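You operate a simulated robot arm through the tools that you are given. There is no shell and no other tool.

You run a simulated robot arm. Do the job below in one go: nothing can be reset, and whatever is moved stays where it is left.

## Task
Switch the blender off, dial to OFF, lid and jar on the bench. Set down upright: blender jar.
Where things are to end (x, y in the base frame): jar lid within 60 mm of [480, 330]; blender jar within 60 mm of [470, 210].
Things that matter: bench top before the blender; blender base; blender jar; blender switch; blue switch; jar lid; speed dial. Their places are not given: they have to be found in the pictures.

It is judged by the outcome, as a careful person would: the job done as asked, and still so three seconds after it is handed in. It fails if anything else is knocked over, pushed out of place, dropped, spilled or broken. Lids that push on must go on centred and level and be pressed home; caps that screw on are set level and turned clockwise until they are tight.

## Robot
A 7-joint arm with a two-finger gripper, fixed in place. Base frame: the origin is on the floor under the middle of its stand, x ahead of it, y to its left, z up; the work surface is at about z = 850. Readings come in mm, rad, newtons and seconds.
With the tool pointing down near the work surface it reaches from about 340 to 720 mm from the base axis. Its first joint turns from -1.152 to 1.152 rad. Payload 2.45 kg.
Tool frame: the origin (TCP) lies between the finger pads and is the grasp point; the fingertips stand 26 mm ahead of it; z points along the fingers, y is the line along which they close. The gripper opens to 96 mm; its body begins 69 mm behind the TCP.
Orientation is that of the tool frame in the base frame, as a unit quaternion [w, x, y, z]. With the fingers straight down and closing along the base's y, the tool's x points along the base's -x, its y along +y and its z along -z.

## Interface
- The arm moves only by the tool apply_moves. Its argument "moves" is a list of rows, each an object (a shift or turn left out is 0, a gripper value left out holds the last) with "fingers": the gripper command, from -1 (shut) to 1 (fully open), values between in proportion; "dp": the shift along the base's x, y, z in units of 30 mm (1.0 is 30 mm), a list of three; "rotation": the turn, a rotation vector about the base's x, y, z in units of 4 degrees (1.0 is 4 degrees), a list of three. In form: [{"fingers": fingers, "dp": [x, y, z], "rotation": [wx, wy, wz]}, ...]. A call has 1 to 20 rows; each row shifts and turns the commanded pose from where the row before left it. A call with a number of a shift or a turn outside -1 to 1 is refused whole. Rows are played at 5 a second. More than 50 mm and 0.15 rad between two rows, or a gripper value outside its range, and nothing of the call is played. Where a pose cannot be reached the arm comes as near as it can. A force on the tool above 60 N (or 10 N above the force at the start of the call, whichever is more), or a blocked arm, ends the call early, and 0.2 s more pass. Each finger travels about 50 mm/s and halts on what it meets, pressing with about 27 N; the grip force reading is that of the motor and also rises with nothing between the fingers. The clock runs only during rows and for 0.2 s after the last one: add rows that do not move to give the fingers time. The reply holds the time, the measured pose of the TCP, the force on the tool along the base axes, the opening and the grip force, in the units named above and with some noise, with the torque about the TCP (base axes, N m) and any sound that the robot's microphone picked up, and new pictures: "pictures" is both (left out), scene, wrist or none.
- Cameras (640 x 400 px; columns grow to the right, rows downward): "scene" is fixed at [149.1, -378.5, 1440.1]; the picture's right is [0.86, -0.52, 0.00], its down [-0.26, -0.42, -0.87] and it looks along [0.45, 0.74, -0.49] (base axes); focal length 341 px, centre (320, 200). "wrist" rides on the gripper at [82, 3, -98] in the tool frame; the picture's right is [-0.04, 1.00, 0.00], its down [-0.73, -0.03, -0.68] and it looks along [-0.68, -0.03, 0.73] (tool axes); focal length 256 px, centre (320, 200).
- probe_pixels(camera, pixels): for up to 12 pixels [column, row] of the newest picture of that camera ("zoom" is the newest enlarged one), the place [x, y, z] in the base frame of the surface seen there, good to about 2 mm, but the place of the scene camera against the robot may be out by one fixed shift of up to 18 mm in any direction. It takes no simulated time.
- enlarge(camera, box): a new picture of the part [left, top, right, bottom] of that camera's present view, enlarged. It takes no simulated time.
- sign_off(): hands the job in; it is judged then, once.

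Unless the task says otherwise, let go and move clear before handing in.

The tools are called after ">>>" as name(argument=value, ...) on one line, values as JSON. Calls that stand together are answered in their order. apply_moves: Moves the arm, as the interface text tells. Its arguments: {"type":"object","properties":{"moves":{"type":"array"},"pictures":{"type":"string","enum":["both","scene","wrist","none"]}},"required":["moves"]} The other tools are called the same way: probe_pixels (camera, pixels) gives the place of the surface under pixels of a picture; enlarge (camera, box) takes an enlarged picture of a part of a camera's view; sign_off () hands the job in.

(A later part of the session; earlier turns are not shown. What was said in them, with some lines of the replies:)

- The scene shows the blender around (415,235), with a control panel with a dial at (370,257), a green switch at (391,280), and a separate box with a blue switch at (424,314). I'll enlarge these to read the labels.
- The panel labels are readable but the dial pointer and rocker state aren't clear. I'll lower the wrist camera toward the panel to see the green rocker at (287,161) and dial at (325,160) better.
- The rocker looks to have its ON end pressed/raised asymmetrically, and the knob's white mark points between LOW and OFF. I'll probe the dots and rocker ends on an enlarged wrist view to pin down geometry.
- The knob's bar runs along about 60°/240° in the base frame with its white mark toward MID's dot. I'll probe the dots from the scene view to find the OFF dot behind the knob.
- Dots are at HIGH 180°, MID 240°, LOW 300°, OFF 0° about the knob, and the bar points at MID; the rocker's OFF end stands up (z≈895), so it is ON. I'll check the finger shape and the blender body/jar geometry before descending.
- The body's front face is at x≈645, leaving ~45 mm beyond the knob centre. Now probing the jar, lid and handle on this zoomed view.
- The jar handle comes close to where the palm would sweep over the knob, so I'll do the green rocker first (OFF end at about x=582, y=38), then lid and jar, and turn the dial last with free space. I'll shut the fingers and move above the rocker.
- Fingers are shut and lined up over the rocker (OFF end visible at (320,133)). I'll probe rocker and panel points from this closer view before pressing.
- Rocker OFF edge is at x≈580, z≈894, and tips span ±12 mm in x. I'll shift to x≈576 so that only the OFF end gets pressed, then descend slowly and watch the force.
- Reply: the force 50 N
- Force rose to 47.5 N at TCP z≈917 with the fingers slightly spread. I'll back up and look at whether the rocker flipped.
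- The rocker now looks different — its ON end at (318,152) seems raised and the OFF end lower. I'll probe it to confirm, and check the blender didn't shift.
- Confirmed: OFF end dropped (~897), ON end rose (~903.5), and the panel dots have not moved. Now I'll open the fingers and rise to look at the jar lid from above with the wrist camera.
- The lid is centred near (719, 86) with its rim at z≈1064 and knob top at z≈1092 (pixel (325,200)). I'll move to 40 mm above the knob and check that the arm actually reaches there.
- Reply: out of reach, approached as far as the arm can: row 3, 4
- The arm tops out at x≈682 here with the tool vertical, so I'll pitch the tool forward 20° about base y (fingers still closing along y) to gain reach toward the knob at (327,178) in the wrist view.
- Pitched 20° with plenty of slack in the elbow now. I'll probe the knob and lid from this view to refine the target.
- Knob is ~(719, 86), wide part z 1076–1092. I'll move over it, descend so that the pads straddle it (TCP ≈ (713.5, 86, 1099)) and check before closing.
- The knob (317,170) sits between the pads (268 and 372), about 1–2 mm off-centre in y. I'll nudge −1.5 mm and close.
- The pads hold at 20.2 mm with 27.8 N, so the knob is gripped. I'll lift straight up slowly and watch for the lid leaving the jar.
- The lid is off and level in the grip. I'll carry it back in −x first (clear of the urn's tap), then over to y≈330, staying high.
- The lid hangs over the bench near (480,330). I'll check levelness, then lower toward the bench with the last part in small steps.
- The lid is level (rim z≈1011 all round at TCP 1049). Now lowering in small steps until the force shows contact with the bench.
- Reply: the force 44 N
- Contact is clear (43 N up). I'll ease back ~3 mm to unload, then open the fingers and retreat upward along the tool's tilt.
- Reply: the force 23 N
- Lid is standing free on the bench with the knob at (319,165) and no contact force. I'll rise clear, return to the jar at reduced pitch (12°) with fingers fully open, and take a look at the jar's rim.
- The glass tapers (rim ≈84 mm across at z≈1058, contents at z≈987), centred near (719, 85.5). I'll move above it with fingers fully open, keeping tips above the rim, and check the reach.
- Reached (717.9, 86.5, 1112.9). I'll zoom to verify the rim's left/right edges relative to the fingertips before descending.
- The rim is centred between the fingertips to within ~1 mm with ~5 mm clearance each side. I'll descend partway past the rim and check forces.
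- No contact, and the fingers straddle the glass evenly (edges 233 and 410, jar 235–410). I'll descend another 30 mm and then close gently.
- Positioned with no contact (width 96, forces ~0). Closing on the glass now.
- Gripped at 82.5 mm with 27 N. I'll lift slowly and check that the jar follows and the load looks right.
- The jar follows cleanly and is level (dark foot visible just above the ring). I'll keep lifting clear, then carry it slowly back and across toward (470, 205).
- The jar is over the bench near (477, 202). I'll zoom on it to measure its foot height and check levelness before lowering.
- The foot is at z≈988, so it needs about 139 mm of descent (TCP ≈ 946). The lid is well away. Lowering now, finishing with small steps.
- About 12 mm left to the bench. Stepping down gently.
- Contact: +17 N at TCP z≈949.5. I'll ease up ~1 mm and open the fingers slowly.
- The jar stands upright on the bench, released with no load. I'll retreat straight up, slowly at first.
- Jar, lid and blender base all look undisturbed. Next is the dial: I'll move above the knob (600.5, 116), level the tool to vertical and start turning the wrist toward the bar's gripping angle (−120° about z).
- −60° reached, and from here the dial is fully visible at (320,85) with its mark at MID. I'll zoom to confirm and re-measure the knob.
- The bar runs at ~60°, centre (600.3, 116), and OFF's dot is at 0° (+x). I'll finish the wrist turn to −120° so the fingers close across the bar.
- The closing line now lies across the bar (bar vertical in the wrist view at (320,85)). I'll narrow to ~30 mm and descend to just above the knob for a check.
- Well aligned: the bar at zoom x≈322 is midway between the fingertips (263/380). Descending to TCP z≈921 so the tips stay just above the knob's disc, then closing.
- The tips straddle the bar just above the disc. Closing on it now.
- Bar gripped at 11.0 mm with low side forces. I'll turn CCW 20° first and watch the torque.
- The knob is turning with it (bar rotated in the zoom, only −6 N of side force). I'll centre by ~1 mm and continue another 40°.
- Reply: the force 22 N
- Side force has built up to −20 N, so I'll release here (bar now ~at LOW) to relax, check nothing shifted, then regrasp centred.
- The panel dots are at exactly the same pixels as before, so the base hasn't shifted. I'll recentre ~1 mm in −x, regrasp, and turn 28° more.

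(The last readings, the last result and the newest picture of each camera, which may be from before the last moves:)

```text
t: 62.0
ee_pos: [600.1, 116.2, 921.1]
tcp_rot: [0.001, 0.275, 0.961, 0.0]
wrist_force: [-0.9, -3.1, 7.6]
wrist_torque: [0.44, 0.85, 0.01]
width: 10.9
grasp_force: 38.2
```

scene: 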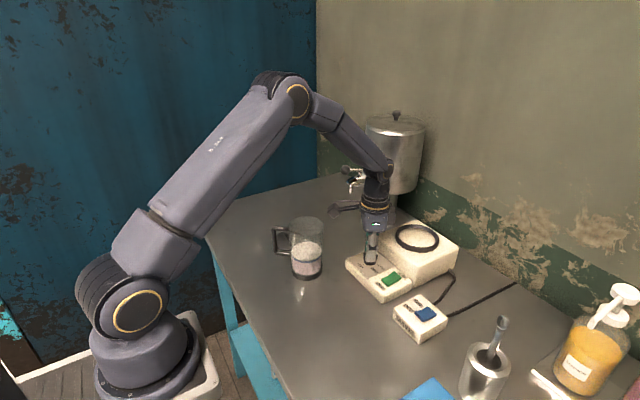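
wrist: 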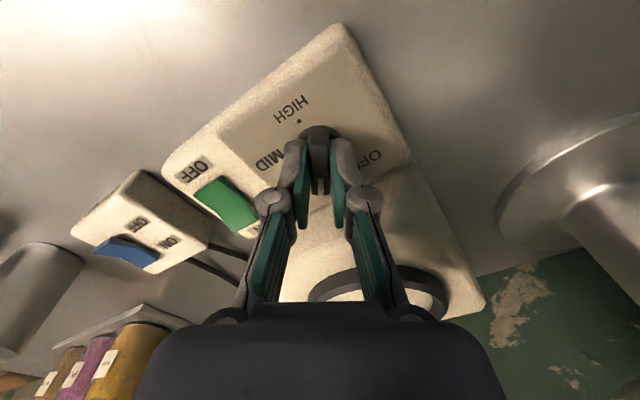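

Forces are small and the knob is turning; wrist at −32°. Turning the remaining 32° to bring the pointer to OFF (0°).

>>> apply_moves(moves=[{"fingers": -1, "rotation": [0, 0, 1]}, {"rotation": [0, 0, 1]}, {"rotation": [0, 0, 1]}, {"rotation": [0, 0, 1]}, {"rotation": [0, 0, 1]}, {"rotation": [0, 0, 1]}, {"rotation": [0, 0, 1]}, {"rotation": [0, 0, 1]}, {}])

>>> enlarge(camera="scene", box=[345, 238, 415, 283])

```text
t: 64.0
ee_pos: [599.3, 114.0, 921.0]
tcp_rot: [0.001, -0.001, 1.0, 0.0]
wrist_force: [-0.1, -6.8, 15.2]
wrist_torque: [-0.16, 1.04, -0.04]
width: 11.0
grasp_force: 37.7
```

scene: 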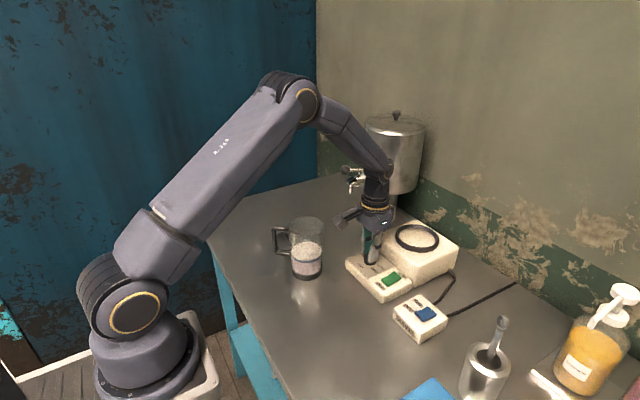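
wrist: 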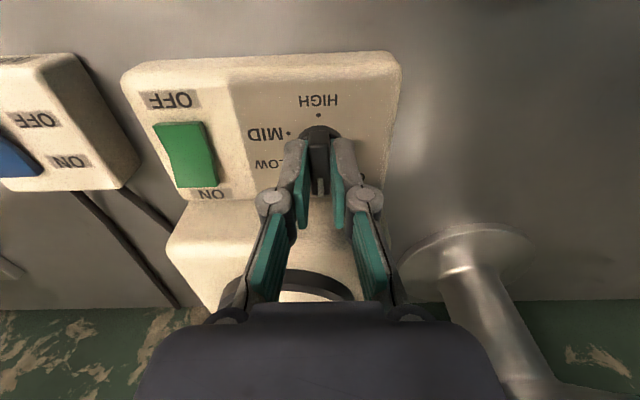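

```text
8.89 times, centred on (380, 260) of scene
```

zoom: 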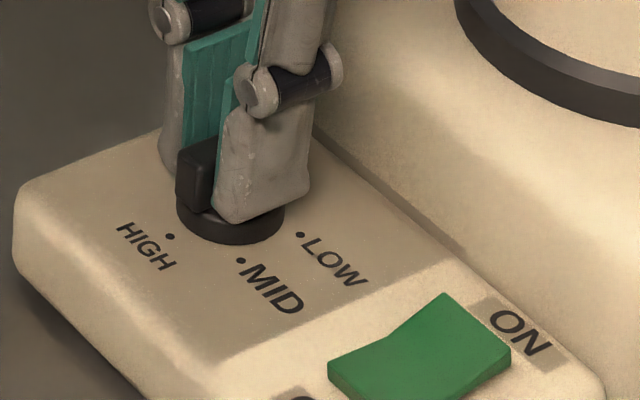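

The bar is now along x with the base unmoved (dots same pixels). I'll release, rise straight up, and inspect the pointer.

>>> apply_moves(moves=[{"fingers": -0.5}, {"fingers": -0.3}, {}, {"dp": [0, 0, 0.4]}, {"dp": [0, 0, 0.8]}, {"dp": [-0.5, 0, 0.9]}, {"dp": [-0.9, 0, 0.9]}, {"dp": [-0.9, 0, 0.9]}, {"fingers": 0.5, "dp": [-0.9, 0, 0.6]}, {}])

>>> enlarge(camera="scene", box=[345, 238, 415, 283])

>>> enlarge(camera="wrist", box=[220, 100, 440, 260])

```text
t: 66.2
ee_pos: [502.6, 113.9, 1055.9]
tcp_rot: [0.0, 0.001, 1.0, 0.0]
wrist_force: [0.7, 0.2, -0.1]
wrist_torque: [-0.01, 0.0, 0.0]
width: 72.0
grasp_force: 0.1
```

scene: 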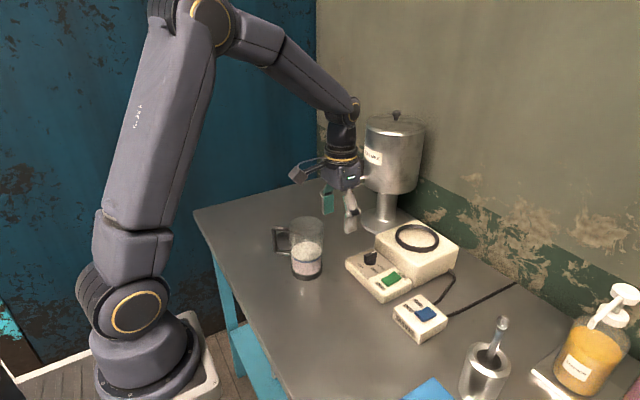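
wrist: 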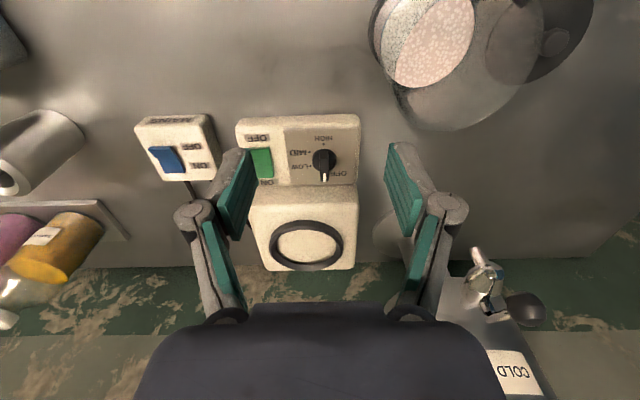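

```text
8.89 times, centred on (380, 260) of scene
```

zoom: 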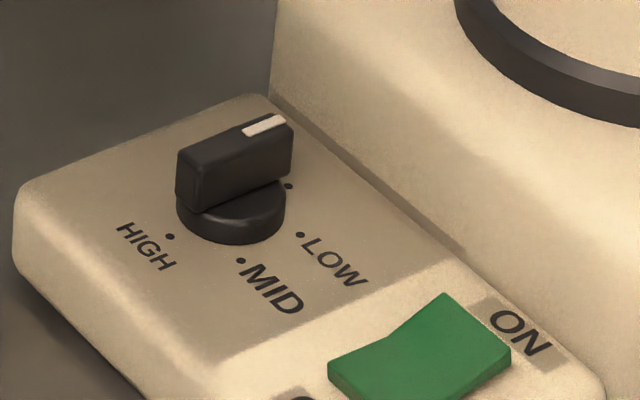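

```text
2.50 times, centred on (330, 180) of wrist
```

zoom: 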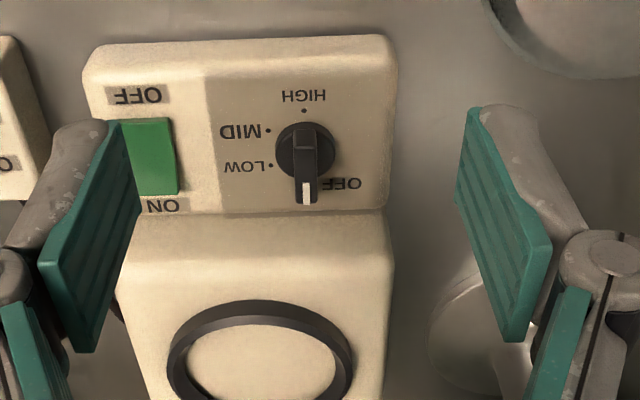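

The pointer's white mark now faces OFF. I'll measure the bar's exact angle relative to the OFF dot.

>>> probe_pixels(camera="zoom", pixels=[[305, 194], [305, 183], [304, 133], [295, 200], [315, 200], [296, 135], [313, 135], [304, 111]])

>>> enlarge(camera="scene", box=[345, 238, 415, 283])

>>> probe_pixels(camera="zoom", pixels=[[180, 152], [270, 116], [292, 125], [202, 162], [288, 186], [170, 236], [265, 126], [246, 133], [287, 116], [301, 234], [240, 260]])

```text
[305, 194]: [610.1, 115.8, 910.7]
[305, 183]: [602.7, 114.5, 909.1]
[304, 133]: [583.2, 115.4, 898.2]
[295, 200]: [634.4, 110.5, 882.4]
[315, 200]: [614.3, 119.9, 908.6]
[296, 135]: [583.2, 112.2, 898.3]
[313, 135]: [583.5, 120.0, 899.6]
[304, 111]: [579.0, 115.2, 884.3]
```

```text
8.89 times, centred on (380, 260) of scene
```

zoom: 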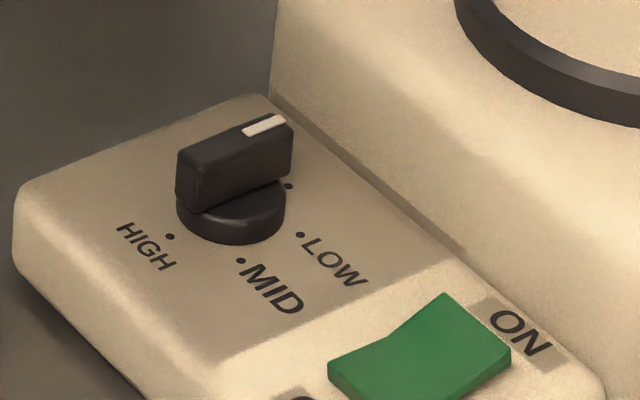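

```text
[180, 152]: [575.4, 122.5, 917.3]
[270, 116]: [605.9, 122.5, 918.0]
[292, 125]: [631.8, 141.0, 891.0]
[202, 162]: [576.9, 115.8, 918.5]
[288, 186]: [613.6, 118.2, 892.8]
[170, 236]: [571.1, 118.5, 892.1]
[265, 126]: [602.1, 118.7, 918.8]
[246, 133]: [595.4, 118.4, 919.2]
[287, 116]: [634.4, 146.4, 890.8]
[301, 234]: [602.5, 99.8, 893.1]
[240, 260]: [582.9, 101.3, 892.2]
```

The bar is at 0°, exactly on OFF. I'll move the arm clear and up, then verify jar and lid positions in the pictures.

>>> apply_moves(moves=[{"fingers": 1, "dp": [-0.3, 0, 0.9]}, {"dp": [-0.6, 0, 0.9]}, {"dp": [-0.9, 0, 0.9]}, {"dp": [-0.9, 0, 0.9]}, {"dp": [-0.9, 0, 0.9]}, {"dp": [-0.3, 0, 0.9]}, {}])

>>> enlarge(camera="scene", box=[240, 190, 440, 330])

```text
t: 67.8
ee_pos: [385.9, 115.1, 1220.4]
tcp_rot: [0.0, 0.0, 1.0, 0.0]
wrist_force: [-0.2, 0.1, 0.1]
wrist_torque: [-0.01, 0.03, -0.03]
width: 96.0
grasp_force: 0.1
```

scene: 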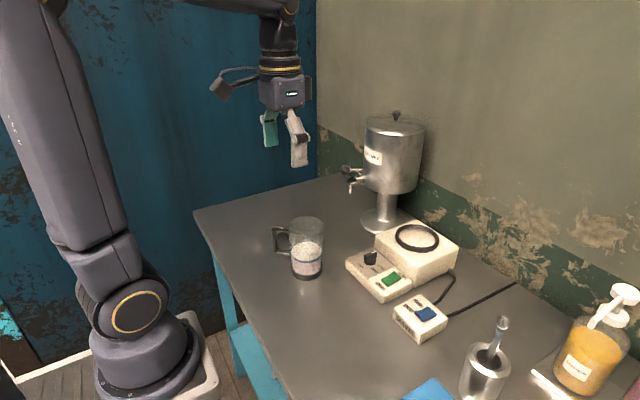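
wrist: 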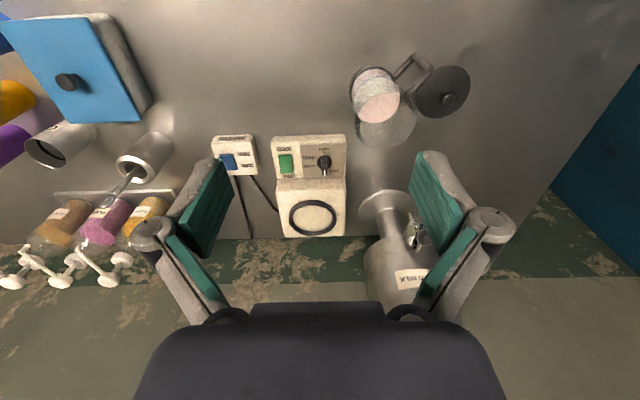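

```text
2.86 times, centred on (340, 260) of scene
```

zoom: 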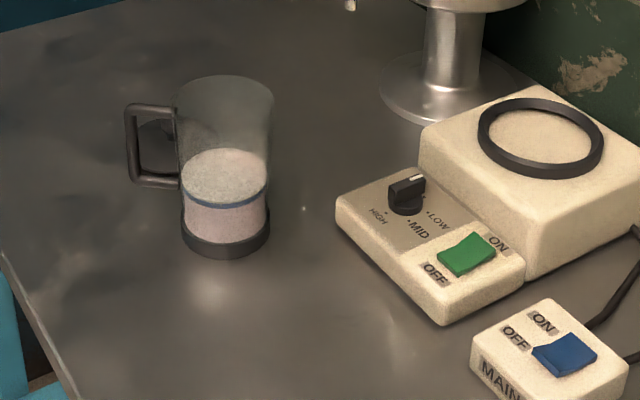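

>>> probe_pixels(camera="wrist", pixels=[[447, 99], [470, 85], [415, 100], [443, 118], [450, 66], [376, 70], [352, 95], [378, 100], [400, 70], [286, 163], [325, 163]])

>>> enlarge(camera="wrist", box=[200, 40, 490, 250])

```text
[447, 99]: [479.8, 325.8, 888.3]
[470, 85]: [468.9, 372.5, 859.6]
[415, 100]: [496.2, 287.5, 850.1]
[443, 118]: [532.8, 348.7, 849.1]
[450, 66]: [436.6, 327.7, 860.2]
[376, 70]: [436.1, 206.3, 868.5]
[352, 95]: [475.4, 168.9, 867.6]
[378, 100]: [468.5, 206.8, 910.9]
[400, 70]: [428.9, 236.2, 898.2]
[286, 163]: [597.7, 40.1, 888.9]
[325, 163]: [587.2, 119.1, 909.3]
```

```text
1.90 times, centred on (345, 145) of wrist
```

zoom: 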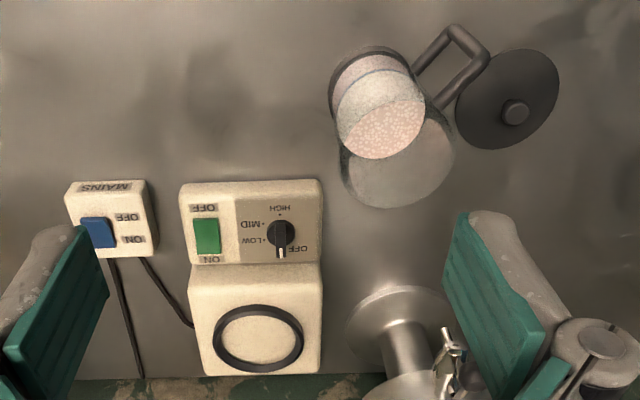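

Everything checks out in the wrist view:
- **Switch and dial:** the green rocker is at OFF, and the dial mark is on OFF.
- **Lid and jar:** the lid lies level near (480, 328), and the jar stands upright near (470, 205).
- **Left alone:** the mains switch, blender base and urn are undisturbed.

The arm is clear and the gripper is empty, so I'm handing in.

>>> sign_off()

```text
The job is handed in.
```

The blender is switched off and its dial is at OFF. The lid and jar are both on the bench, and the job is handed in. I haven't seen the judge's result.

| Item | Asked for | Where it ended |
|---|---|---|
| Blender switch (green) | Off | OFF end pressed down, checked by probing after the press |
| Speed dial | OFF | Turned from MID; its pointer lines up with the OFF dot |
| Jar lid | Within 60 mm of (480, 330) | About (480, 328), lying level |
| Blender jar | Within 60 mm of (470, 210), upright | About (470, 205), upright with its contents still in it |

I did the switch first, then the lid and jar, and turned the dial last. With the jar still in place, its handle would have been too close to the gripper while it turned the dial.

I left the blue mains switch alone, since the job was to switch off the blender itself. The blender base and everything else on the bench look undisturbed, and the arm is up and clear with nothing in the gripper.
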